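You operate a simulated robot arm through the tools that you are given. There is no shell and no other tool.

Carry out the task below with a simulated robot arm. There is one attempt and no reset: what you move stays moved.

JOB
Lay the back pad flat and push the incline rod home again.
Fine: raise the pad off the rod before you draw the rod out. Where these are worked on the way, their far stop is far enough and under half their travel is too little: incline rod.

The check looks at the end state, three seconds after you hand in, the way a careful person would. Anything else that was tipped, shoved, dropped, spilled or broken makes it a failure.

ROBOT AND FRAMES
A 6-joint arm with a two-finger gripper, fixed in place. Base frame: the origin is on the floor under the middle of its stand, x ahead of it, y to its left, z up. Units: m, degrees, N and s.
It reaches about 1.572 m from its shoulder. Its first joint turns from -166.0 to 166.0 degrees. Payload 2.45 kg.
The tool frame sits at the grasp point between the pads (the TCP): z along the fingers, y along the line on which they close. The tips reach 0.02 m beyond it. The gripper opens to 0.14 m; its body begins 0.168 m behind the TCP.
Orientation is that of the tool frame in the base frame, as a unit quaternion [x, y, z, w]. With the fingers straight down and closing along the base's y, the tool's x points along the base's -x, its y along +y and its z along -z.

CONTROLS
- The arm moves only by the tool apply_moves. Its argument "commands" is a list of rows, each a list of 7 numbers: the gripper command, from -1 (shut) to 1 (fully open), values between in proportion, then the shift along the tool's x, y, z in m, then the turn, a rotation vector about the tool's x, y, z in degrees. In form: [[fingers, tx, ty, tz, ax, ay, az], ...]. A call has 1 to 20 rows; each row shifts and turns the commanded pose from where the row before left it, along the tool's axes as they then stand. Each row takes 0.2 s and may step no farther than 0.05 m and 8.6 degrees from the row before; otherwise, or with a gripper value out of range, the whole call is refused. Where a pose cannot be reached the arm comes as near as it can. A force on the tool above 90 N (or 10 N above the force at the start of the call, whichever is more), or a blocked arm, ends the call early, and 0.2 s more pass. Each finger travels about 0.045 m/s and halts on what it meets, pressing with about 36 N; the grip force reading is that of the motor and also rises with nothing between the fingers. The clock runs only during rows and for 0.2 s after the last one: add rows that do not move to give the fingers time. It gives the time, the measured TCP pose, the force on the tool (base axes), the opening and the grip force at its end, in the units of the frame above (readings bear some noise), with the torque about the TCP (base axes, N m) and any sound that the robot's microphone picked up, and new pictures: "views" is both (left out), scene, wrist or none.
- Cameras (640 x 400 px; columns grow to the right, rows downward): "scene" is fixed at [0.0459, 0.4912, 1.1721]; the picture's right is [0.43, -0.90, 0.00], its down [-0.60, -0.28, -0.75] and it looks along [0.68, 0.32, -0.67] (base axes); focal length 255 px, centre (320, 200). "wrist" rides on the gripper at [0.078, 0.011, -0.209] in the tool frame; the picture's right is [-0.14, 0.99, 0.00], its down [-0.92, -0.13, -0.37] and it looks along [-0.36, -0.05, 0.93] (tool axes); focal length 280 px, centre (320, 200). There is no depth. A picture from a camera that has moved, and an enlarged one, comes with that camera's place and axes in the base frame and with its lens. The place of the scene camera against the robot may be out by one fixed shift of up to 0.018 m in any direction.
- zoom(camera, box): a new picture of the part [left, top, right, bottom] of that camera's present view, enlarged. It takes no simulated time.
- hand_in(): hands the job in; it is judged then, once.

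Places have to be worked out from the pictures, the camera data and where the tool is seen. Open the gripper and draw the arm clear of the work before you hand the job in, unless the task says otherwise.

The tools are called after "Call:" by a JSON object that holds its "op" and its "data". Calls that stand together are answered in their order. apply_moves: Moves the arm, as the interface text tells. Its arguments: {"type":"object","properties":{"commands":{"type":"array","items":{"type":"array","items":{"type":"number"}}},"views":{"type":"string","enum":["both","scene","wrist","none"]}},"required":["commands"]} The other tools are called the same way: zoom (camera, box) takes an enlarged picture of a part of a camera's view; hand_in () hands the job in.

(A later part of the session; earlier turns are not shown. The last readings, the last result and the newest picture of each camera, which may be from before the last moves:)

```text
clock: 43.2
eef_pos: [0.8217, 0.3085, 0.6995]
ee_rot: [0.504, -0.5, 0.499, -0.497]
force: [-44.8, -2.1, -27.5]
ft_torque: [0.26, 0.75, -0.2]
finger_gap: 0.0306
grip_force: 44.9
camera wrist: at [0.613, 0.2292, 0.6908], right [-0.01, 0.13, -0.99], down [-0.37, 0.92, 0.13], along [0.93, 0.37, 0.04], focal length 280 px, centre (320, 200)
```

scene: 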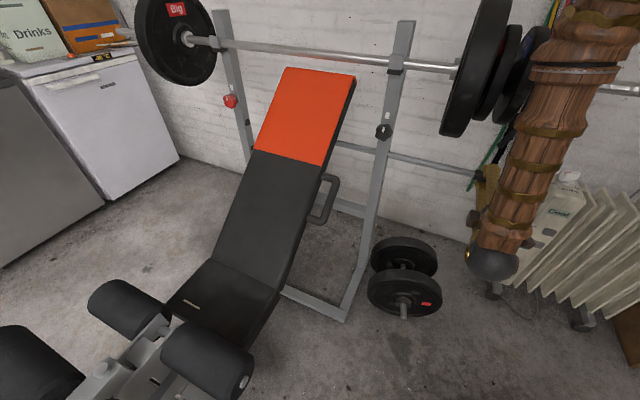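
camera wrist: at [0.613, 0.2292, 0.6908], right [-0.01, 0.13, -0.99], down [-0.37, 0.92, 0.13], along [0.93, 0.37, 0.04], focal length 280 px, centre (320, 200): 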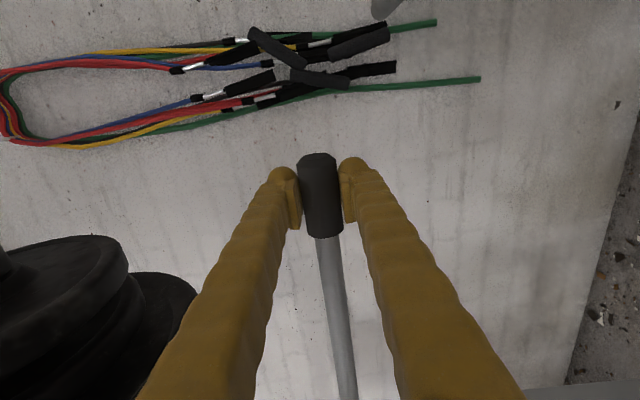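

About 26 cm is drawn with no slip. The rod's far end must still be under the pad (y 0.76–1.02), so I'll trim the preload and continue.

Call:
{"op": "apply_moves", "data": {"commands": [[-1, 0.01, 0.0015, -0.0025, 0, 0, 0], [-1, 0.02, 0, 0, 0, 0, 0], [-1, 0.02, 0, 0, 0, 0, 0], [-1, 0.02, 0, 0, 0, 0, 0], [-1, 0.02, 0, 0, 0, 0, 0], [-1, 0.02, 0, 0, 0, 0, 0], [-1, 0, 0, 0, 0, 0, 0]]}}

```text
clock: 44.8
eef_pos: [0.8202, 0.1974, 0.7007]
ee_rot: [0.504, -0.499, 0.499, -0.498]
force: [16.5, -1.2, -28.0]
ft_torque: [0.23, 0.57, 0.05]
finger_gap: 0.031
grip_force: 45.0
camera wrist: at [0.6111, 0.12, 0.6907], right [-0.01, 0.13, -0.99], down [-0.37, 0.92, 0.13], along [0.93, 0.37, 0.04], focal length 280 px, centre (320, 200)
```

scene: 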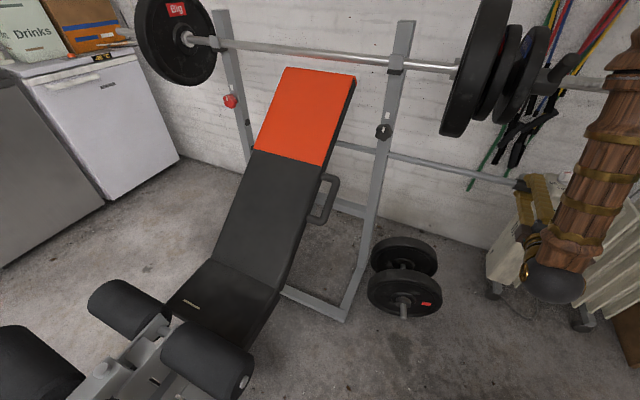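
wrist: 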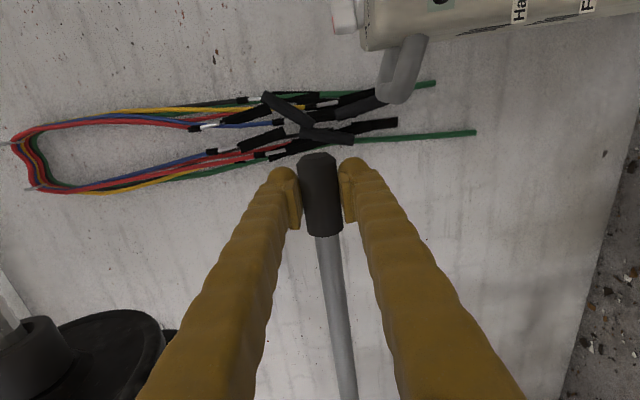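

About 37 cm is drawn. The heater is beyond x≈0.95 and lower, so the lane is free; I'll continue until the far stop or until the rod clears the pad.

Call:
{"op": "apply_moves", "data": {"commands": [[-1, 0.01, 0.0015, 0.0008, 0, 0, 0], [-1, 0.02, 0, 0, 0, 0, 0], [-1, 0.02, 0, 0, 0, 0, 0], [-1, 0.02, 0, 0, 0, 0, 0], [-1, 0.01, 0, 0, 0, 0, 0], [-1, 0, 0, 0, 0, 0, 0]]}}

```text
clock: 46.2
eef_pos: [0.821, 0.121, 0.7005]
ee_rot: [0.504, -0.499, 0.499, -0.498]
force: [-59.0, -2.2, 14.0]
ft_torque: [0.21, 0.27, -0.19]
finger_gap: 0.0306
grip_force: 45.3
camera wrist: at [0.6123, 0.0412, 0.6904], right [-0.01, 0.13, -0.99], down [-0.37, 0.92, 0.13], along [0.93, 0.37, 0.04], focal length 280 px, centre (320, 200)
```

scene: 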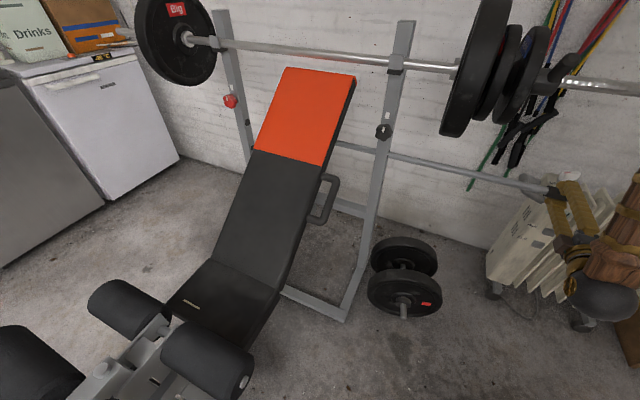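
wrist: 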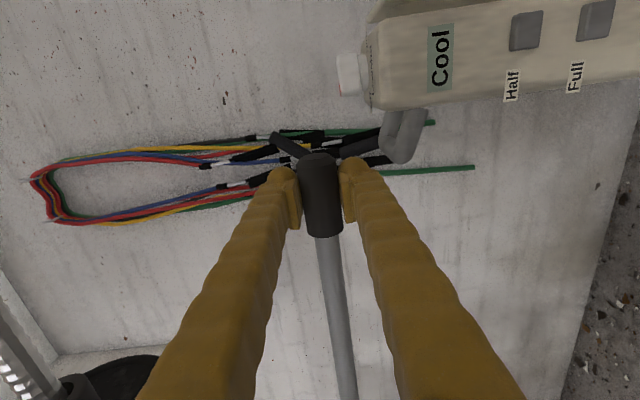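

44 cm is drawn, and the rod's end still shows just past the right upright toward the pad. I'll trim the x preload and draw farther.

Call:
{"op": "apply_moves", "data": {"commands": [[-1, 0.005, -0.0006, -0.0035, 0, 0, 0], [-1, 0.015, 0, 0, 0, 0, 0], [-1, 0.02, 0, 0, 0, 0, 0], [-1, 0.02, 0, 0, 0, 0, 0], [-1, 0.01, 0, 0, 0, 0, 0], [-1, 0, 0, 0, 0, 0, 0]]}}

```text
clock: 47.6
eef_pos: [0.8184, 0.0518, 0.7003]
ee_rot: [0.504, -0.499, 0.498, -0.5]
force: [12.2, 60.0, 19.2]
ft_torque: [-0.09, 0.13, 0.75]
finger_gap: 0.031
grip_force: 45.0
camera wrist: at [0.61, -0.0285, 0.6901], right [-0.01, 0.13, -0.99], down [-0.37, 0.92, 0.13], along [0.93, 0.37, 0.04], focal length 280 px, centre (320, 200)
```

scene: 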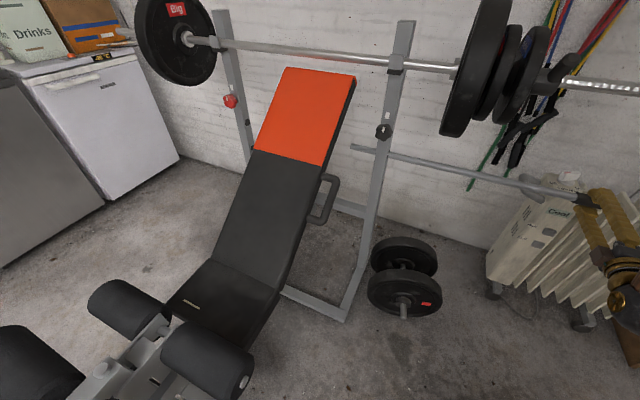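
wrist: 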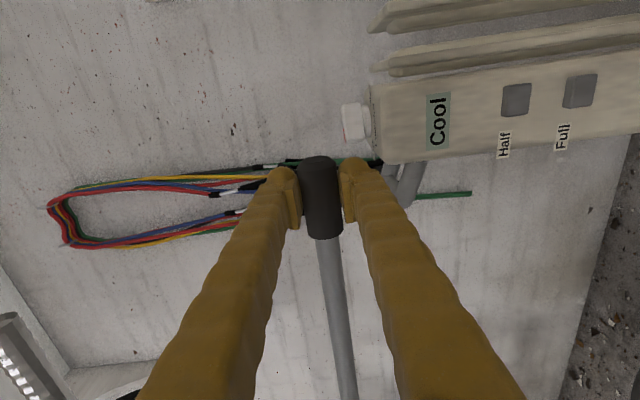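

The +60 N on y indicates the far stop after about 51 cm of travel, and the scene shows the rod's end (y≈0.73) now clear of the pad's edge (y≈0.76). I'll relieve the load, open the fingers, and check that the rod stays.

Call:
{"op": "apply_moves", "data": {"commands": [[-1, -0.004, -0.001, 0, 0, 0, 0], [-1, 0, 0, 0, 0, 0, 0], [-0.4, 0, 0, 0, 0, 0, 0], [0.2, 0, 0, 0, 0, 0, 0], [0.2, 0, 0, 0, 0, 0, 0], [0.2, 0, 0, 0, 0, 0, 0], [0.2, 0, 0, 0, 0, 0, 0]]}}

```text
clock: 49.2
eef_pos: [0.819, 0.054, 0.7005]
ee_rot: [0.504, -0.498, 0.499, -0.498]
force: [-0.6, -0.8, -0.2]
ft_torque: [0.01, -0.03, -0.03]
finger_gap: 0.0841
grip_force: 0.0
camera wrist: at [0.6101, -0.0256, 0.6907], right [-0.01, 0.13, -0.99], down [-0.37, 0.92, 0.13], along [0.93, 0.37, 0.04], focal length 280 px, centre (320, 200)
```

scene: 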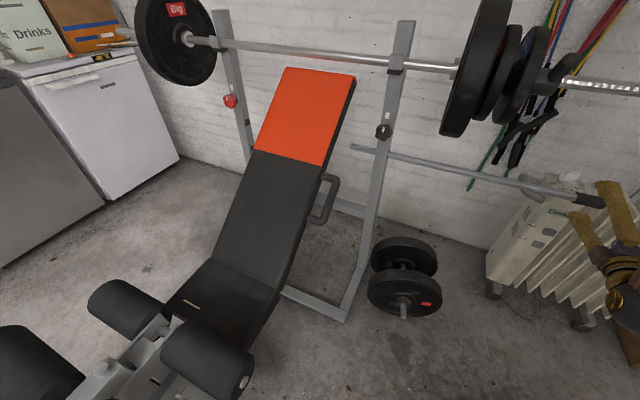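
wrist: 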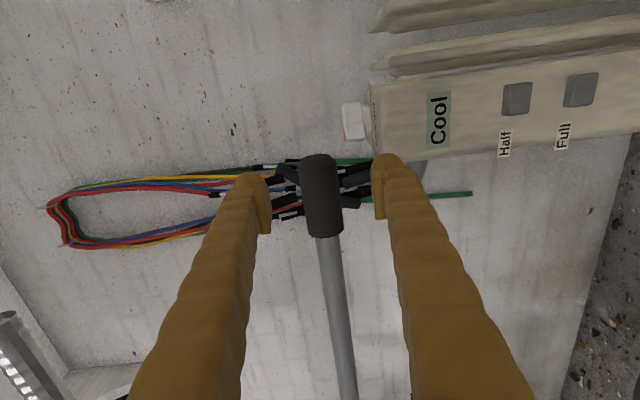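

The rod stays put at its drawn position. I'll yaw the open gripper 45° in place (fingers above and below the rod) and back away diagonally.

Call:
{"op": "apply_moves", "data": {"commands": [[0.2, 0, 0, 0, 0, -7.5, 0], [0.2, 0, 0, 0, 0, -7.5, 0], [0.2, 0, 0, 0, 0, -7.5, 0], [0.2, 0, 0, 0, 0, -7.5, 0], [0.2, 0, 0, 0, 0, -7.5, 0], [0.2, 0, 0, 0, 0, -7.5, 0], [0.2, 0, 0, -0.04, 0, 0, 0], [0.2, 0, 0, -0.04, 0, 0, 0], [0.2, 0, 0, -0.04, 0, 0, 0], [0.2, 0, 0, 0, 0, 0, 0]]}}

```text
clock: 51.4
eef_pos: [0.7342, -0.0304, 0.7033]
ee_rot: [0.656, -0.271, 0.268, -0.651]
force: [-0.7, 0.4, 0.5]
ft_torque: [-0.01, 0.04, -0.01]
finger_gap: 0.0839
grip_force: 0.0
camera wrist: at [0.6417, -0.2337, 0.6922], right [-0.1, 0.09, -0.99], down [-0.91, 0.39, 0.13], along [0.4, 0.92, 0.04], focal length 280 px, centre (320, 200)
```

scene: 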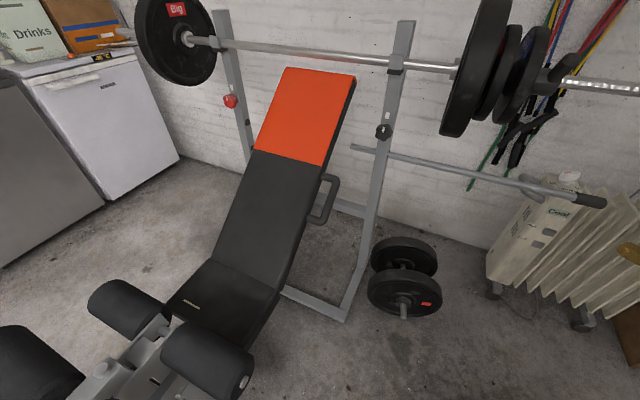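
wrist: 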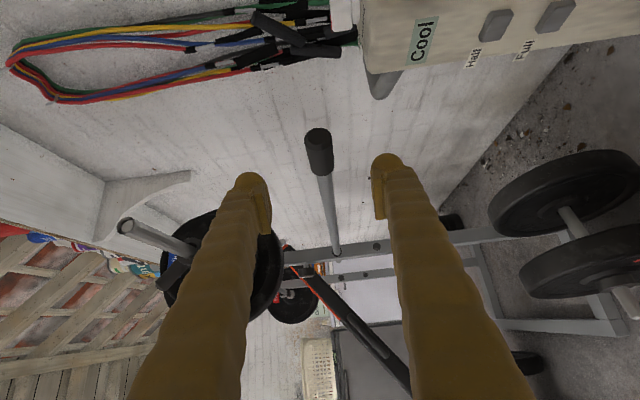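

The rod stays out and the lane is free. I'll yaw a further 15° and travel to a standoff beside the pad handle at about (0.56, 0.58, 0.64).

Call:
{"op": "apply_moves", "data": {"commands": [[0.2, 0, 0, 0, 0, -7.5, 0], [0.2, 0, 0, 0, 0, -7.5, 0], [0.2, -0.0304, 0.0042, 0.0294, 0, 0, 0], [0.2, -0.0304, 0.0042, 0.0294, 0, 0, 0], [0.2, -0.0304, 0.0042, 0.0294, 0, 0, 0], [0.2, -0.0304, 0.0042, 0.0294, 0, 0, 0], [0.2, -0.0304, 0.0042, 0.0294, 0, 0, 0], [0.2, -0.0304, 0.0042, 0.0294, 0, 0, 0], [0.2, -0.0304, 0.0042, 0.0294, 0, 0, 0], [0.2, -0.0304, 0.0042, 0.0294, 0, 0, 0], [0.2, -0.0304, 0.0042, 0.0294, 0, 0, 0], [0.2, -0.0304, 0.0042, 0.0294, 0, 0, 0], [0.2, -0.0304, 0.0042, 0.0294, 0, 0, 0], [0.2, -0.0304, 0.0042, 0.0294, 0, 0, 0], [0.2, -0.0304, 0.0042, 0.0294, 0, 0, 0], [0.2, -0.0304, 0.0042, 0.0294, 0, 0, 0], [0.2, 0, 0, 0, 0, 0, 0]]}}

```text
clock: 55.0
eef_pos: [0.5675, 0.5376, 0.6411]
ee_rot: [0.685, -0.184, 0.18, -0.682]
force: [-0.3, 0.4, 0.0]
ft_torque: [0.0, 0.04, 0.0]
finger_gap: 0.084
grip_force: 0.1
camera wrist: at [0.531, 0.3185, 0.6305], right [-0.12, 0.06, -0.99], down [-0.98, 0.14, 0.13], along [0.15, 0.99, 0.05], focal length 280 px, centre (320, 200)
```

scene: 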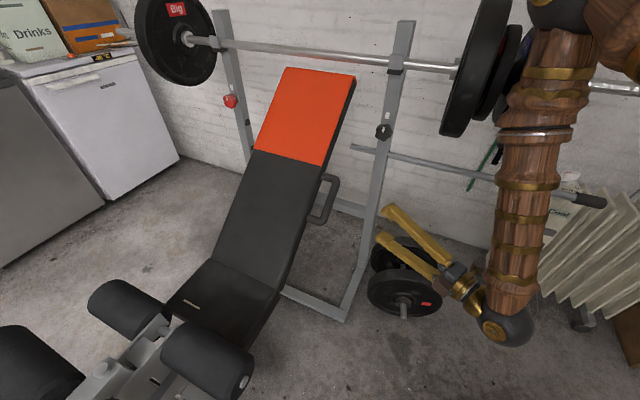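
wrist: 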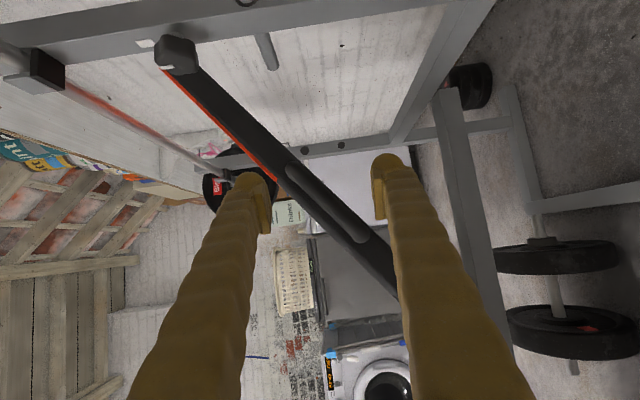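

The handle bar is seen centred at about (0.585, 0.711, 0.642). I'll move in so that the bar lies between the fingers (upper finger over, lower finger under), then narrow the gap loosely.

Call:
{"op": "apply_moves", "data": {"commands": [[0.2, -0.0178, 0, 0.0398, 0, 0, 0], [0.2, -0.0178, 0, 0.0398, 0, 0, 0], [0.2, -0.0178, 0, 0.0398, 0, 0, 0], [0.2, -0.0178, 0, 0.0398, 0, 0, 0], [0.2, 0, 0, 0, 0, 0, 0], [0, 0, 0, 0, 0, 0, 0], [0, 0, 0, 0, 0, 0, 0]]}}

```text
clock: 56.6
eef_pos: [0.5855, 0.7119, 0.6405]
ee_rot: [0.686, -0.183, 0.18, -0.681]
force: [-0.1, -0.6, -0.5]
ft_torque: [-0.01, 0.01, 0.03]
finger_gap: 0.07
grip_force: 0.1
camera wrist: at [0.5504, 0.4927, 0.6298], right [-0.12, 0.06, -0.99], down [-0.98, 0.14, 0.13], along [0.15, 0.99, 0.05], focal length 280 px, centre (320, 200)
```

scene: 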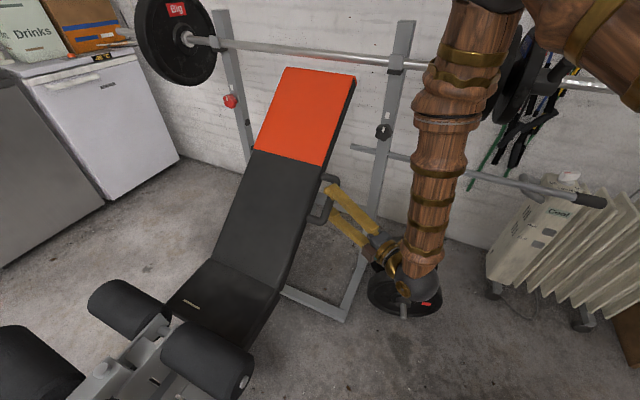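
wrist: 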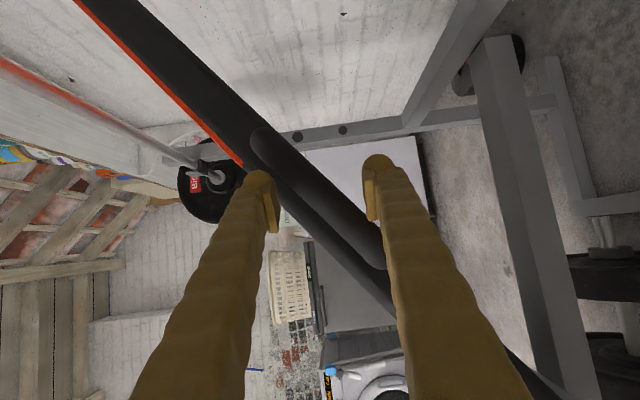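

The bar is captured loosely between the fingers with zero force. I'll lower it the first ~10° along the arc, pushing with the upper finger while yawing slightly to keep the elbow away from the plates.

Call:
{"op": "apply_moves", "data": {"commands": [[0, 0.0063, 0.01, 0.0036, 0, 1, 0], [0, 0.006, 0.0103, 0.0036, 0, 1, 0], [0, 0.0057, 0.0095, 0.0036, 0, 1, 0], [0, 0.0054, 0.0088, 0.0035, 0, 1, 0], [0, 0.0051, 0.008, 0.0035, 0, 1, 0], [0, 0, 0, 0, 0, 0, 0]]}}

```text
clock: 58.0
eef_pos: [0.6199, 0.7108, 0.593]
ee_rot: [0.677, -0.214, 0.211, -0.672]
force: [0.3, -4.5, 6.3]
ft_torque: [0.18, -0.1, -0.09]
finger_gap: 0.0745
grip_force: 3.5
camera wrist: at [0.5645, 0.4949, 0.5836], right [-0.12, 0.07, -0.99], down [-0.97, 0.22, 0.13], along [0.23, 0.97, 0.04], focal length 280 px, centre (320, 200)
```

scene: 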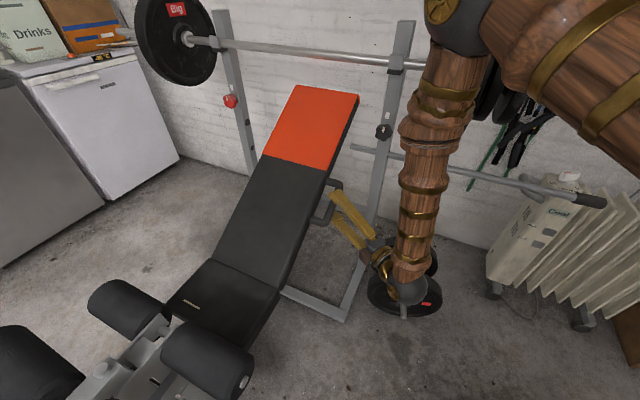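
wrist: 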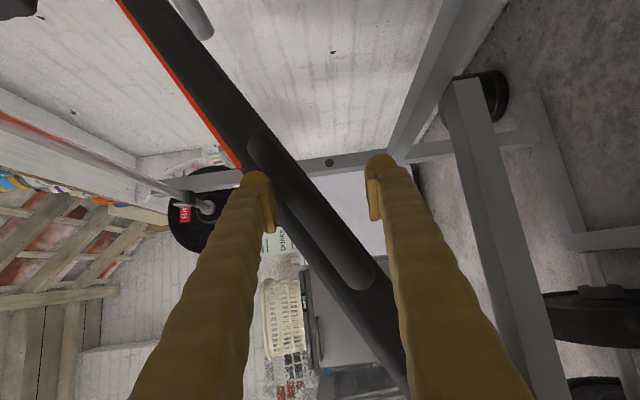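

The pad follows with only a few newtons, and its edge passes beside the rod's end without touching. I'll lower another ~18° along the arc.

Call:
{"op": "apply_moves", "data": {"commands": [[0, 0.0048, 0.0092, 0.0034, 0, 1, 0], [0, 0.0045, 0.0094, 0.0033, 0, 1, 0], [0, 0.0042, 0.0096, 0.0032, 0, 1, 0], [0, 0.0039, 0.0098, 0.0031, 0, 1, 0], [0, 0.0037, 0.0099, 0.003, 0, 1, 0], [0, 0.0034, 0.0101, 0.0028, 0, 1, 0], [0, 0.0031, 0.0102, 0.0027, 0, 1, 0], [0, 0.0028, 0.0104, 0.0025, 0, 0, 0], [0, 0, 0, 0, 0, 0, 0]]}}

```text
clock: 60.0
eef_pos: [0.6567, 0.7101, 0.5149]
ee_rot: [0.662, -0.254, 0.252, -0.658]
force: [-0.7, -3.7, 3.6]
ft_torque: [0.14, -0.01, -0.02]
finger_gap: 0.0723
grip_force: 2.4
camera wrist: at [0.5764, 0.503, 0.5054], right [-0.11, 0.09, -0.99], down [-0.93, 0.34, 0.13], along [0.35, 0.94, 0.04], focal length 280 px, centre (320, 200)
```

scene: 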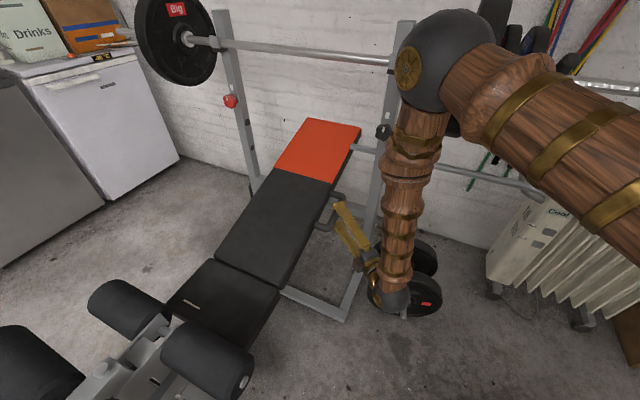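
wrist: 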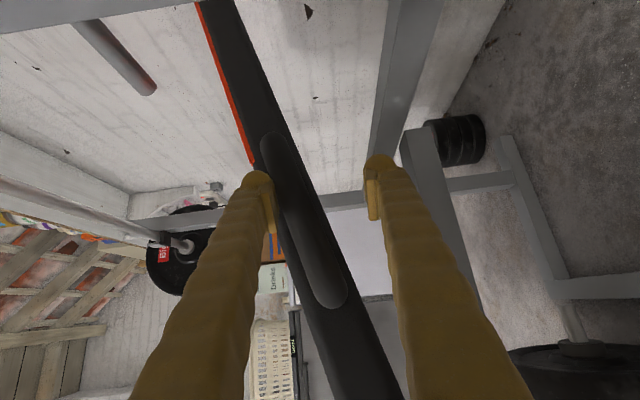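

Everything is on track (about 13° left, light force). I'll continue lowering about 8° more, then creep down to the stop.

Call:
{"op": "apply_moves", "data": {"commands": [[0, 0.0025, 0.0105, 0.0023, 0, 0, 0], [0, 0.0023, 0.0106, 0.0021, 0, 0, 0], [0, 0.002, 0.0107, 0.0018, 0, 0, 0], [0, 0.0018, 0.0108, 0.0016, 0, 0, 0], [0, 0, 0, 0, 0, 0, 0]]}}

```text
clock: 61.2
eef_pos: [0.6687, 0.7101, 0.4721]
ee_rot: [0.663, -0.253, 0.251, -0.659]
force: [1.7, -0.3, 3.6]
ft_torque: [0.05, 0.01, -0.01]
finger_gap: 0.0722
grip_force: 1.4
camera wrist: at [0.5883, 0.5027, 0.4624], right [-0.11, 0.09, -0.99], down [-0.93, 0.34, 0.13], along [0.35, 0.94, 0.04], focal length 280 px, centre (320, 200)
```

scene: 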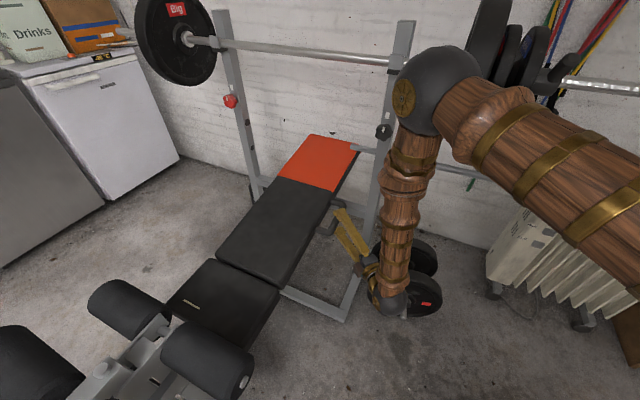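
wrist: 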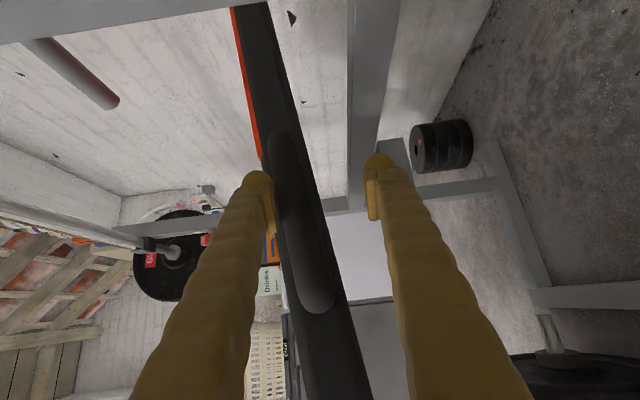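

The pad still shows roughly 10° of slope in the wrist view, and the load is light. I'll creep lower in small steps and watch for the stop.

Call:
{"op": "apply_moves", "data": {"commands": [[0, 0.0012, 0.007, 0.001, 0, 0, 0], [0, 0.0012, 0.007, 0.001, 0, 0, 0], [0, 0.001, 0.007, 0.0009, 0, 0, 0], [0, 0.0008, 0.006, 0.0007, 0, 0, 0], [0, 0, 0, 0, 0, 0, 0]]}}

```text
clock: 62.4
eef_pos: [0.6734, 0.7096, 0.4434]
ee_rot: [0.662, -0.254, 0.251, -0.659]
force: [-2.2, -0.5, 4.3]
ft_torque: [0.05, -0.08, 0.05]
finger_gap: 0.0723
grip_force: 1.5
camera wrist: at [0.5929, 0.5016, 0.435], right [-0.11, 0.09, -0.99], down [-0.93, 0.34, 0.13], along [0.35, 0.94, 0.04], focal length 280 px, centre (320, 200)
```

scene: 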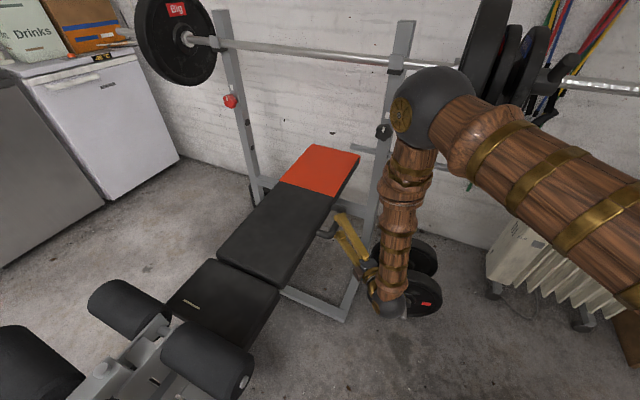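
wrist: 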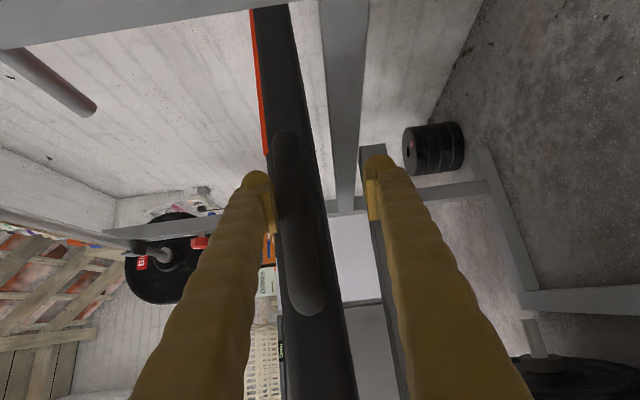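

The pad is now only about 2–3° from level, with a small gap to the frame rail beneath. I'll creep down in 3 mm steps until the stop.

Call:
{"op": "apply_moves", "data": {"commands": [[0, 0.0003, 0.0035, 0.0003, 0, 0, 0], [0, 0.0003, 0.0035, 0.0003, 0, 0, 0], [0, 0.0002, 0.0035, 0.0002, 0, 0, 0], [0, 0.0002, 0.0035, 0.0002, 0, 0, 0], [0, 0, 0, 0, 0, 0, 0]]}}

```text
clock: 63.6
eef_pos: [0.6758, 0.71, 0.431]
ee_rot: [0.662, -0.254, 0.251, -0.659]
force: [3.3, 0.2, 3.3]
ft_torque: [0.04, 0.09, 0.0]
finger_gap: 0.0727
grip_force: 2.1
camera wrist: at [0.5943, 0.5024, 0.4214], right [-0.11, 0.09, -0.99], down [-0.93, 0.34, 0.13], along [0.35, 0.94, 0.04], focal length 280 px, centre (320, 200)
```

scene: 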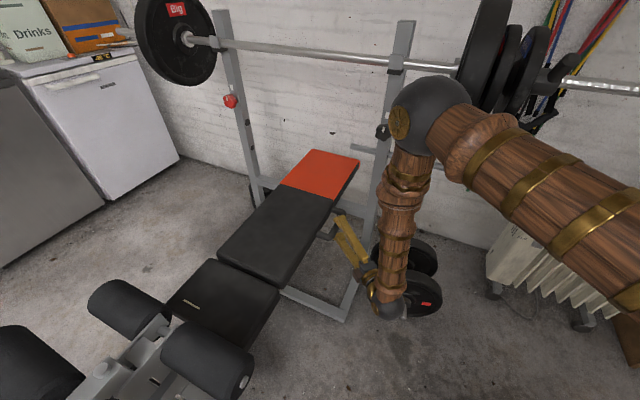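
wrist: 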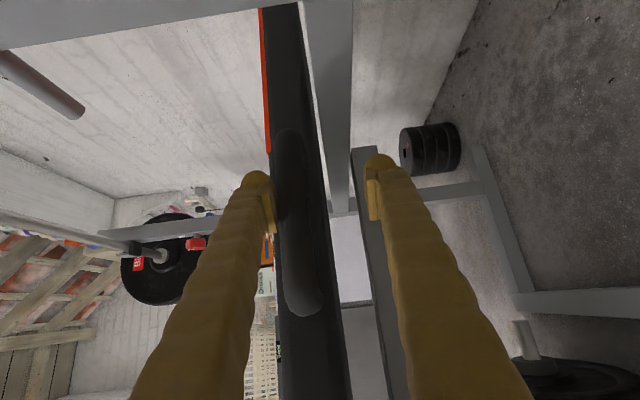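

Still no stop felt and only light friction. Continuing down in 3 mm steps.

Call:
{"op": "apply_moves", "data": {"commands": [[0, 0.0002, 0.0035, 0.0002, 0, 0, 0], [0, 0.0002, 0.0035, 0.0002, 0, 0, 0], [0, 0, 0.003, 0, 0, 0, 0], [0, 0, 0, 0, 0, 0, 0]]}}

Call:
{"op": "zoom", "data": {"camera": "scene", "box": [160, 130, 400, 330]}}

```text
clock: 64.6
eef_pos: [0.6751, 0.7089, 0.4225]
ee_rot: [0.662, -0.253, 0.251, -0.659]
force: [-10.9, -0.7, 22.1]
ft_torque: [0.17, -0.26, 0.09]
finger_gap: 0.0849
grip_force: 11.2
camera wrist: at [0.5948, 0.5023, 0.4121], right [-0.11, 0.09, -0.99], down [-0.93, 0.34, 0.13], along [0.35, 0.94, 0.05], focal length 280 px, centre (320, 200)
```

scene: 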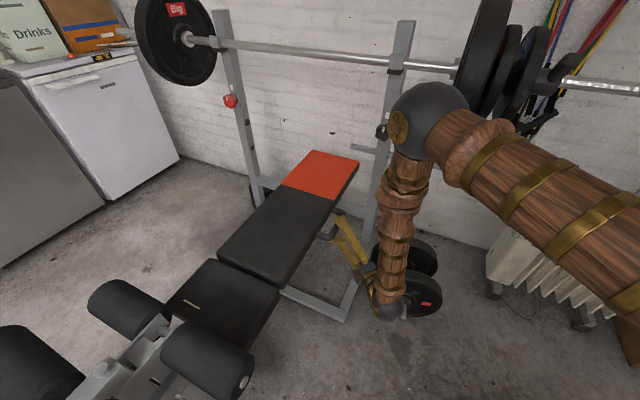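
wrist: 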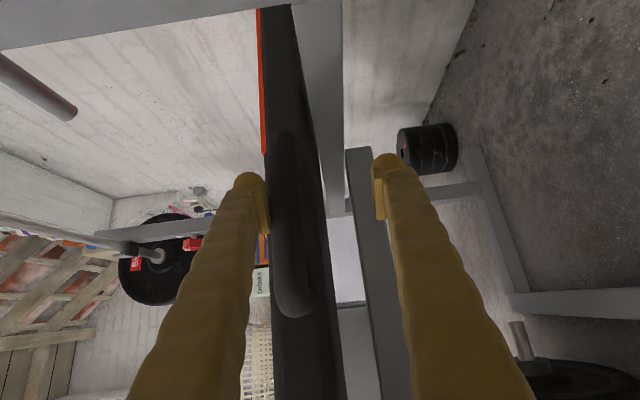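

```text
2.00 times, centred on (280, 230) of scene
camera zoom: at [0.0459, 0.4912, 1.1721], right [0.43, -0.9, 0.0], down [-0.6, -0.28, -0.75], along [0.68, 0.32, -0.67], focal length 511 px, centre (400, 140)
```

zoom: 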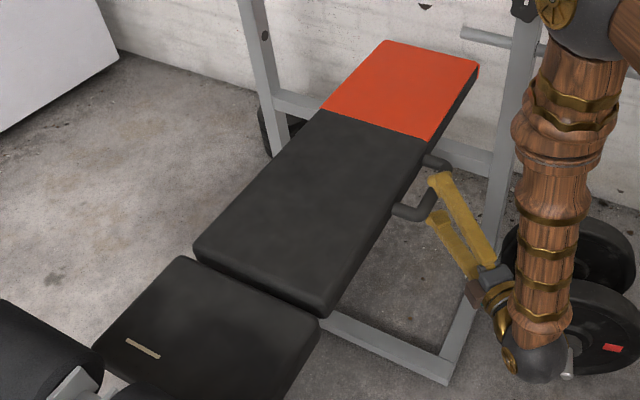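

The force stepped up to 22 N and the fingers were pushed apart while the bar stayed still, so the pad is on its stop, and the view shows it level with the seat. I'll centre the fingers on the bar, open, and back away toward the earlier standoff.

Call:
{"op": "apply_moves", "data": {"commands": [[0.2, 0, -0.01, 0, 0, 0, 0], [0.2, 0, -0.01, 0, 0, 0, 0], [0.2, 0, 0, 0, 0, 0, 0], [0.2, 0, 0, -0.035, 0, 0, 0], [0.2, 0, 0, -0.035, 0, 0, 0], [0.2, 0, 0, -0.035, 0, 0, 0], [0.2, 0, 0, -0.035, 0, 0, 0], [0.2, 0, 0, 0, 0, 0, 0]]}}

Call:
{"op": "zoom", "data": {"camera": "scene", "box": [160, 130, 400, 330]}}

Call:
{"op": "zoom", "data": {"camera": "wrist", "box": [200, 0, 440, 400]}}

```text
clock: 66.4
eef_pos: [0.5811, 0.6062, 0.442]
ee_rot: [0.663, -0.254, 0.25, -0.658]
force: [-0.1, 0.3, -0.5]
ft_torque: [0.05, 0.0, 0.02]
finger_gap: 0.0841
grip_force: 0.1
camera wrist: at [0.4994, 0.3986, 0.4328], right [-0.11, 0.09, -0.99], down [-0.93, 0.34, 0.13], along [0.35, 0.94, 0.04], focal length 280 px, centre (320, 200)
```

scene: 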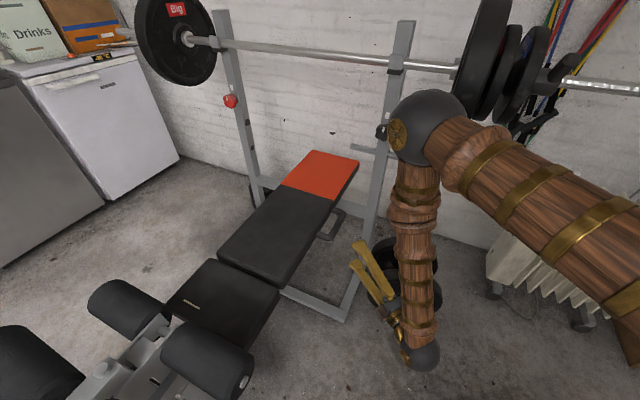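
wrist: 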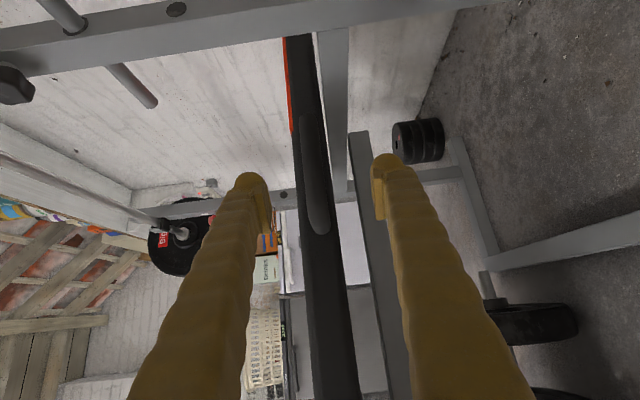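

```text
2.00 times, centred on (280, 230) of scene
camera zoom: at [0.0459, 0.4912, 1.1721], right [0.43, -0.9, 0.0], down [-0.6, -0.28, -0.75], along [0.68, 0.32, -0.67], focal length 511 px, centre (400, 140)
```

zoom: 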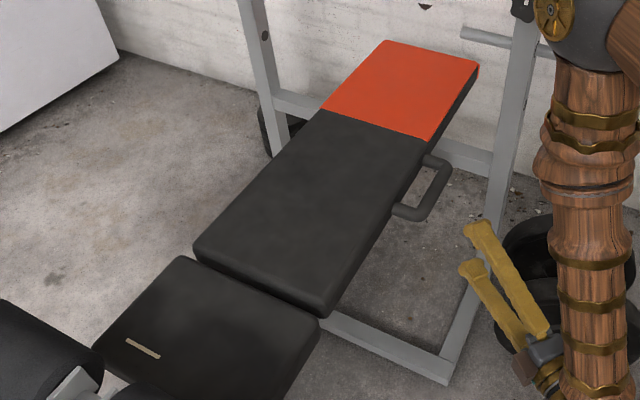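

```text
1.00 times, centred on (320, 200) of wrist (not enlarged: the box is as wide or as high as the picture)
camera zoom: at [0.4994, 0.3986, 0.4328], right [-0.11, 0.09, -0.99], down [-0.93, 0.34, 0.13], along [0.35, 0.94, 0.04], focal length 280 px, centre (320, 200)
```

zoom: 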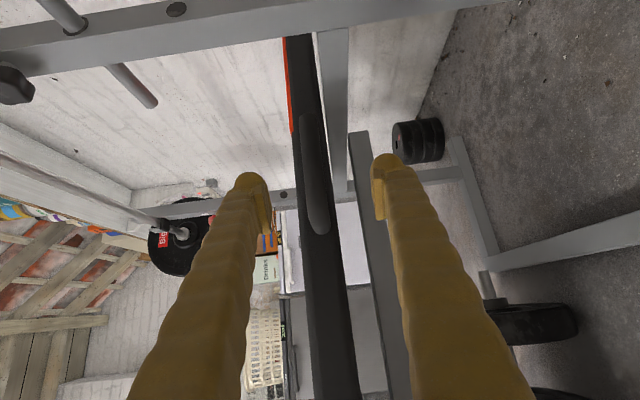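

The handle bar now measures about 0° slope, so the pad is flat and staying there. I'll rise and travel back along the earlier safe path to the rod's end.

Call:
{"op": "apply_moves", "data": {"commands": [[0.2, 0, -0.04, 0, 0, -5.9, 0], [0.2, 0, -0.04, 0, 0, -5.9, 0], [0.2, 0.0075, -0.04, -0.022, 0, 0, 0], [0.2, 0.0075, -0.04, -0.022, 0, 0, 0], [0.2, 0.0075, -0.04, -0.022, 0, 0, 0], [0.2, 0.0304, -0.0042, -0.0294, 0, 0, 0], [0.2, 0.0304, -0.0042, -0.0294, 0, 0, 0], [0.2, 0.0304, -0.0042, -0.0294, 0, 0, 0], [0.2, 0.0304, -0.0042, -0.0294, 0, 0, 0], [0.2, 0.0304, -0.0042, -0.0294, 0, 0, 0], [0.2, 0.0304, -0.0042, -0.0294, 0, 0, 0], [0.2, 0.0304, -0.0042, -0.0294, 0, 0, 0], [0.2, 0.0304, -0.0042, -0.0294, 0, 0, 0], [0.2, 0.0304, -0.0042, -0.0294, 0, 0, 0], [0.2, 0.0304, -0.0042, -0.0294, 0, 0, 0], [0.2, 0.0304, -0.0042, -0.0294, 0, 0, 0], [0.2, 0.0304, -0.0042, -0.0294, 0, 0, 0], [0.2, 0.0304, -0.0042, -0.0294, 0, 0, 0], [0.2, 0.0304, -0.0042, -0.0294, 0, 0, 0], [0.2, 0, 0, 0, 0, 0, 0]]}}

```text
clock: 70.6
eef_pos: [0.733, -0.0304, 0.7014]
ee_rot: [0.685, -0.185, 0.181, -0.681]
force: [0.7, -0.7, 0.3]
ft_torque: [0.05, 0.01, -0.01]
finger_gap: 0.0845
grip_force: 0.1
camera wrist: at [0.6958, -0.2513, 0.6916], right [-0.12, 0.06, -0.99], down [-0.98, 0.14, 0.13], along [0.15, 0.99, 0.05], focal length 280 px, centre (320, 200)
```

scene: 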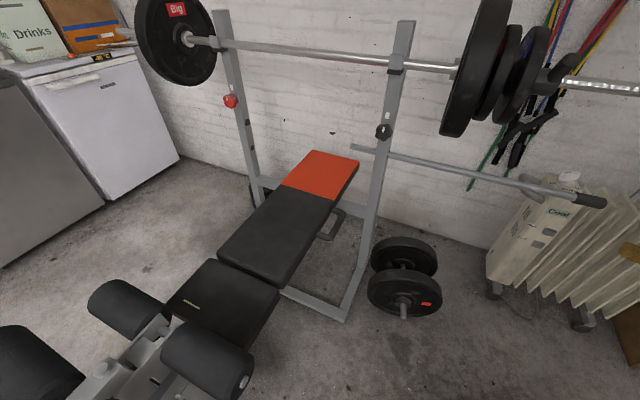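
wrist: 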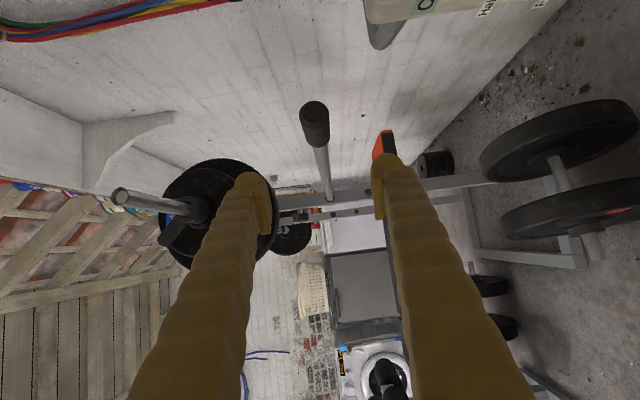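

The pad is flat and the rod still waits at its far stop. I'll reverse the earlier retreat: yaw to 45°, advance over the grip with open fingers, then yaw square to the rod.

Call:
{"op": "apply_moves", "data": {"commands": [[0.2, 0, 0, 0, 0, 7.5, 0], [0.2, 0, 0, 0, 0, 7.5, 0], [0.2, 0, 0, 0.04, 0, 0, 0], [0.2, 0, 0, 0.04, 0, 0, 0], [0.2, 0, 0, 0.04, 0, 0, 0], [0.2, 0, 0, 0, 0, 7.5, 0], [0.2, 0, 0, 0, 0, 7.5, 0], [0.2, 0, 0, 0, 0, 7.5, 0], [0.2, 0, 0, 0, 0, 7.5, 0], [0.2, 0, 0, 0, 0, 7.5, 0], [0.2, 0, 0, 0, 0, 7.5, 0], [0.2, 0, 0, 0, 0, 0, 0]]}}

```text
clock: 73.2
eef_pos: [0.8176, 0.0542, 0.7026]
ee_rot: [0.502, -0.501, 0.501, -0.497]
force: [-0.3, 0.8, -0.2]
ft_torque: [0.0, 0.01, -0.02]
finger_gap: 0.0841
grip_force: 0.1
camera wrist: at [0.6096, -0.024, 0.6927], right [-0.01, 0.13, -0.99], down [-0.37, 0.92, 0.13], along [0.93, 0.36, 0.04], focal length 280 px, centre (320, 200)
```

scene: 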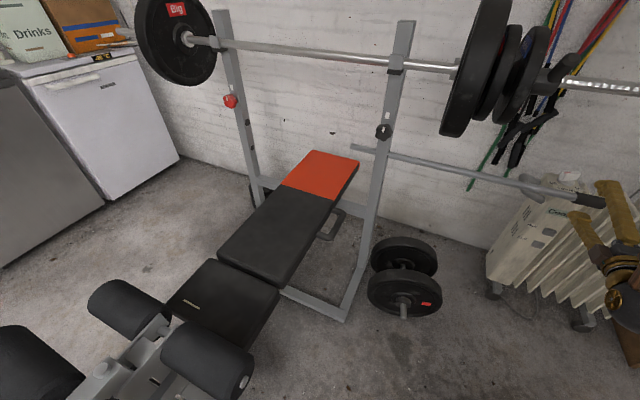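
wrist: 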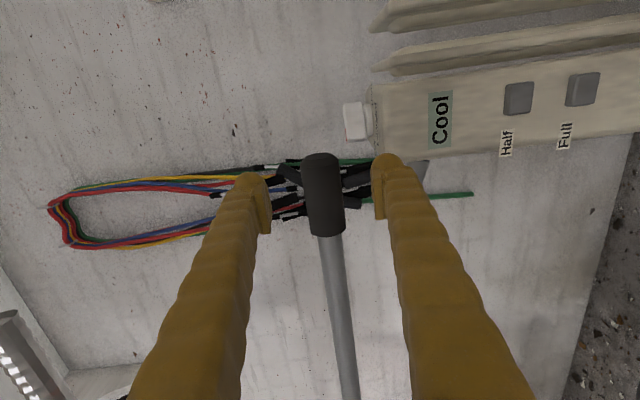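

The grip is between the fingers, and the tool is about 2 mm high. I'll trim, close, and start pushing the rod back along +y.

Call:
{"op": "apply_moves", "data": {"commands": [[0.2, 0, 0.0015, 0.002, 0, 0, 0], [-1, 0, 0, 0, 0, 0, 0], [-1, 0, 0, 0, 0, 0, 0], [-1, 0, 0, 0, 0, 0, 0], [-1, 0, 0, 0, 0, 0, 0], [-1, 0, 0, 0, 0, 0, 0], [-1, -0.01, 0, 0, 0, 0, 0], [-1, -0.02, 0, 0, 0, 0, 0], [-1, -0.02, 0, 0, 0, 0, 0], [-1, 0, 0, 0, 0, 0, 0]]}}

```text
clock: 75.4
eef_pos: [0.8208, 0.1049, 0.7006]
ee_rot: [0.503, -0.501, 0.499, -0.497]
force: [36.5, 1.0, -23.4]
ft_torque: [0.29, 0.48, 0.07]
finger_gap: 0.0309
grip_force: 44.9
camera wrist: at [0.6115, 0.0268, 0.6905], right [-0.01, 0.13, -0.99], down [-0.37, 0.92, 0.13], along [0.93, 0.36, 0.04], focal length 280 px, centre (320, 200)
```

scene: 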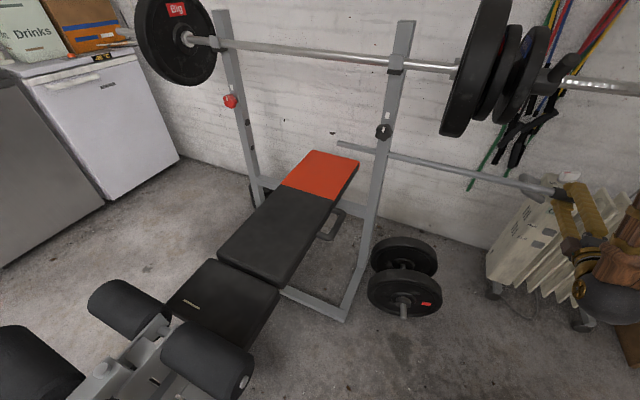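
wrist: 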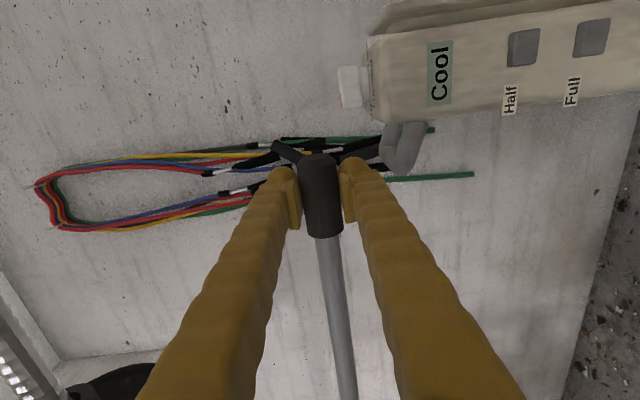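

The rod is sliding back in above the flat pad. I'll trim the preload and keep pushing.

Call:
{"op": "apply_moves", "data": {"commands": [[-1, -0.01, 0.0013, 0.002, 0, 0, 0], [-1, -0.02, 0, 0, 0, 0, 0], [-1, -0.02, 0, 0, 0, 0, 0], [-1, -0.02, 0, 0, 0, 0, 0], [-1, -0.02, 0, 0, 0, 0, 0], [-1, -0.02, 0, 0, 0, 0, 0], [-1, 0, 0, 0, 0, 0, 0]], "views": "scene"}}

```text
clock: 77.0
eef_pos: [0.8222, 0.2158, 0.7012]
ee_rot: [0.502, -0.499, 0.5, -0.498]
force: [-19.1, 1.4, 42.2]
ft_torque: [0.18, -0.4, 0.28]
finger_gap: 0.0302
grip_force: 44.7
```

scene: 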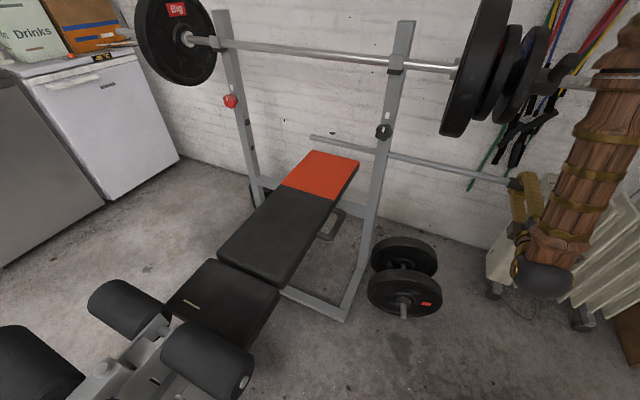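

The rod is in by 16 cm and above the pad. I'll trim z upward and continue.

Call:
{"op": "apply_moves", "data": {"commands": [[-1, -0.01, -0.0026, -0.0012, 0, 0, 0], [-1, -0.02, 0, 0, 0, 0, 0], [-1, -0.02, 0, 0, 0, 0, 0], [-1, -0.02, 0, 0, 0, 0, 0], [-1, -0.02, 0, 0, 0, 0, 0], [-1, -0.02, 0, 0, 0, 0, 0], [-1, 0, 0, 0, 0, 0, 0]], "views": "scene"}}

```text
clock: 77.7
eef_pos: [0.8236, 0.2547, 0.7005]
ee_rot: [0.501, -0.501, 0.5, -0.498]
force: [10.2, 2.2, -5.4]
ft_torque: [0.18, 0.0, 0.36]
finger_gap: 0.0301
grip_force: 44.9
stopped in row 3: the force on the tool passed its limit at 95 N (the readings are from after the stop); the commanded pose is now the measured one
```

scene: 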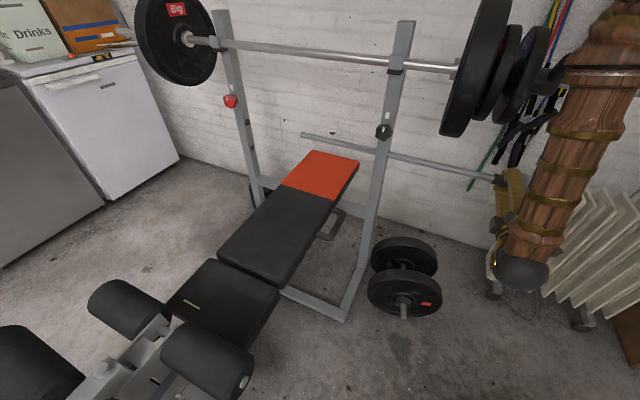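

A transient sideways load tripped the limit, and it is relaxed now. I'll continue with gentler steps.

Call:
{"op": "apply_moves", "data": {"commands": [[-1, -0.01, 0, -0.001, 0, 0, 0], [-1, -0.012, 0, 0, 0, 0, 0], [-1, -0.012, 0, 0, 0, 0, 0], [-1, -0.012, 0, 0, 0, 0, 0], [-1, -0.012, 0, 0, 0, 0, 0], [-1, 0, 0, 0, 0, 0, 0]], "views": "wrist"}}

```text
clock: 79.1
eef_pos: [0.8223, 0.3123, 0.6992]
ee_rot: [-0.501, 0.502, -0.5, 0.498]
force: [56.7, -0.9, -9.4]
ft_torque: [0.16, -0.03, -0.11]
finger_gap: 0.0299
grip_force: 45.2
camera wrist: at [0.6139, 0.2344, 0.69], right [0.0, 0.14, -0.99], down [-0.37, 0.92, 0.13], along [0.93, 0.36, 0.05], focal length 280 px, centre (320, 200)
```

wrist: 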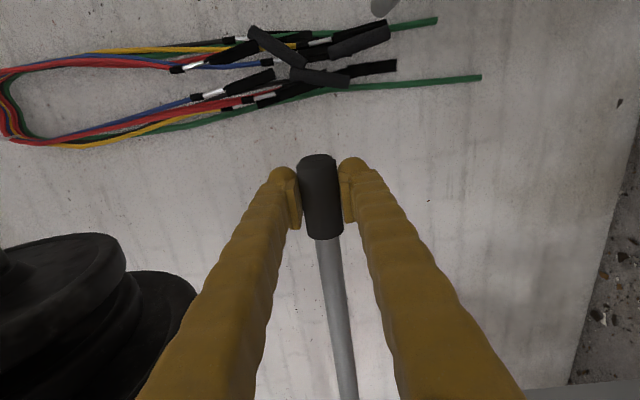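

The rod is in by about 26 cm with no slip. I'll trim x and keep going.

Call:
{"op": "apply_moves", "data": {"commands": [[-1, -0.004, 0.0003, 0.0032, 0, 0, 0], [-1, -0.012, 0, 0, 0, 0, 0], [-1, -0.012, 0, 0, 0, 0, 0], [-1, -0.012, 0, 0, 0, 0, 0], [-1, -0.012, 0, 0, 0, 0, 0], [-1, 0, 0, 0, 0, 0, 0]], "views": "none"}}

```text
clock: 80.5
eef_pos: [0.8255, 0.3644, 0.6998]
ee_rot: [0.502, -0.501, 0.5, -0.498]
force: [-31.9, 1.7, 28.4]
ft_torque: [0.25, -0.36, 0.02]
finger_gap: 0.0289
grip_force: 44.7
```

Forces are acceptable. I'll trim slightly and continue pushing.

Call:
{"op": "apply_moves", "data": {"commands": [[-1, -0.004, -0.0018, -0.0018, 0, 0, 0], [-1, -0.012, 0, 0, 0, 0, 0], [-1, -0.012, 0, 0, 0, 0, 0], [-1, -0.012, 0, 0, 0, 0, 0], [-1, -0.012, 0, 0, 0, 0, 0], [-1, 0, 0, 0, 0, 0, 0]]}}

```text
clock: 82.0
eef_pos: [0.826, 0.4154, 0.7008]
ee_rot: [-0.501, 0.502, -0.5, 0.497]
force: [12.6, 1.6, -10.8]
ft_torque: [0.2, -0.06, 0.09]
finger_gap: 0.0294
grip_force: 44.9
stopped in row 6: the force on the tool passed its limit at 92 N (the readings are from after the stop); the commanded pose is now the measured one
camera wrist: at [0.6158, 0.3375, 0.6905], right [-0.01, 0.14, -0.99], down [-0.36, 0.92, 0.13], along [0.93, 0.36, 0.04], focal length 280 px, centre (320, 200)
```

scene: 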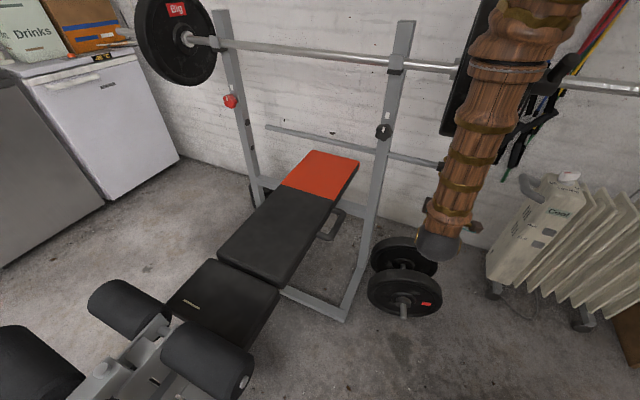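
wrist: 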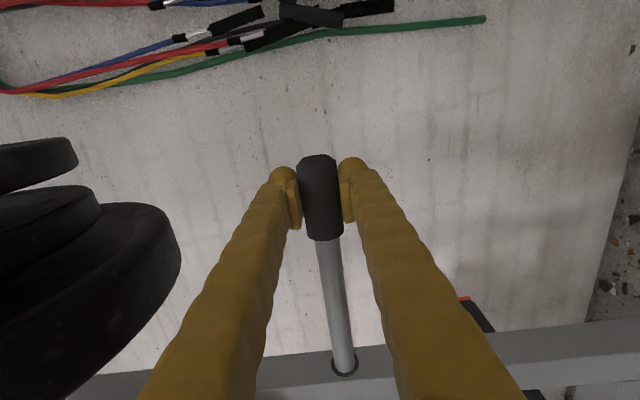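

The rod's tip is now approaching the left upright's hole; the load is relaxed after the stop. I'll continue in small steps.

Call:
{"op": "apply_moves", "data": {"commands": [[-1, -0.008, 0, -0.0012, 0, 0, 0], [-1, -0.01, 0, -0.0005, 0, 0, 0], [-1, -0.01, 0, 0, 0, 0, 0], [-1, -0.01, 0, 0, 0, 0, 0], [-1, 0, 0, 0, 0, 0, 0]], "views": "none"}}

```text
clock: 82.6
eef_pos: [0.8255, 0.427, 0.6996]
ee_rot: [-0.5, 0.504, -0.5, 0.497]
force: [15.0, 1.8, -7.4]
ft_torque: [0.13, -0.05, 0.29]
finger_gap: 0.0288
grip_force: 45.2
stopped in row 2: the force on the tool passed its limit at 95 N (the readings are from after the stop); the commanded pose is now the measured one
```

The limit tripped again, so I'll take one small step without lateral trim to see which axis loads up.

Call:
{"op": "apply_moves", "data": {"commands": [[-1, -0.004, 0, 0, 0, 0, 0], [-1, 0, 0, 0, 0, 0, 0]], "views": "both"}}

```text
clock: 83.2
eef_pos: [0.8257, 0.4329, 0.6999]
ee_rot: [-0.5, 0.503, -0.5, 0.497]
force: [32.4, -0.5, -11.6]
ft_torque: [0.08, 0.02, -0.14]
finger_gap: 0.029
grip_force: 45.2
camera wrist: at [0.6155, 0.3548, 0.6901], right [-0.01, 0.14, -0.99], down [-0.36, 0.92, 0.13], along [0.93, 0.36, 0.04], focal length 280 px, centre (320, 200)
```

scene: 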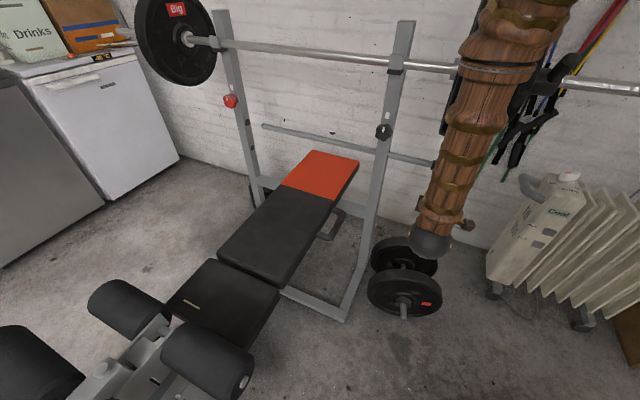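
wrist: 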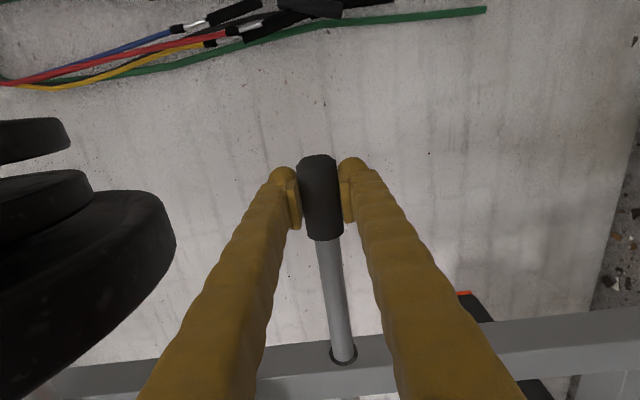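

The load is in x (+32 N), so the tool sits slightly short in x. I'll trim +2 mm in x and push in small steps.

Call:
{"op": "apply_moves", "data": {"commands": [[-1, 0, 0.0006, 0.002, 0, 0, 0], [-1, -0.008, 0, 0, 0, 0, 0], [-1, -0.008, 0, 0, 0, 0, 0], [-1, -0.008, 0, 0, 0, 0, 0], [-1, 0, 0, 0, 0, 0, 0]], "views": "none"}}

```text
clock: 84.4
eef_pos: [0.8257, 0.4561, 0.6993]
ee_rot: [-0.501, 0.502, -0.5, 0.497]
force: [-38.1, -0.6, 1.7]
ft_torque: [0.41, -0.04, -0.04]
finger_gap: 0.0284
grip_force: 44.9
```

Sensitivity in x is about 35 N per mm, so I'll trim back 1 mm and continue.

Call:
{"op": "apply_moves", "data": {"commands": [[-1, 0, 0, -0.001, 0, 0, 0], [-1, -0.008, 0, 0, 0, 0, 0], [-1, -0.008, 0, 0, 0, 0, 0], [-1, -0.008, 0, 0, 0, 0, 0], [-1, -0.008, 0, 0, 0, 0, 0], [-1, 0, 0, 0, 0, 0, 0]], "views": "none"}}

```text
clock: 85.8
eef_pos: [0.8265, 0.4877, 0.7004]
ee_rot: [-0.499, 0.504, -0.5, 0.497]
force: [24.9, -1.1, -11.2]
ft_torque: [0.47, 0.02, -0.23]
finger_gap: 0.0282
grip_force: 44.9
```

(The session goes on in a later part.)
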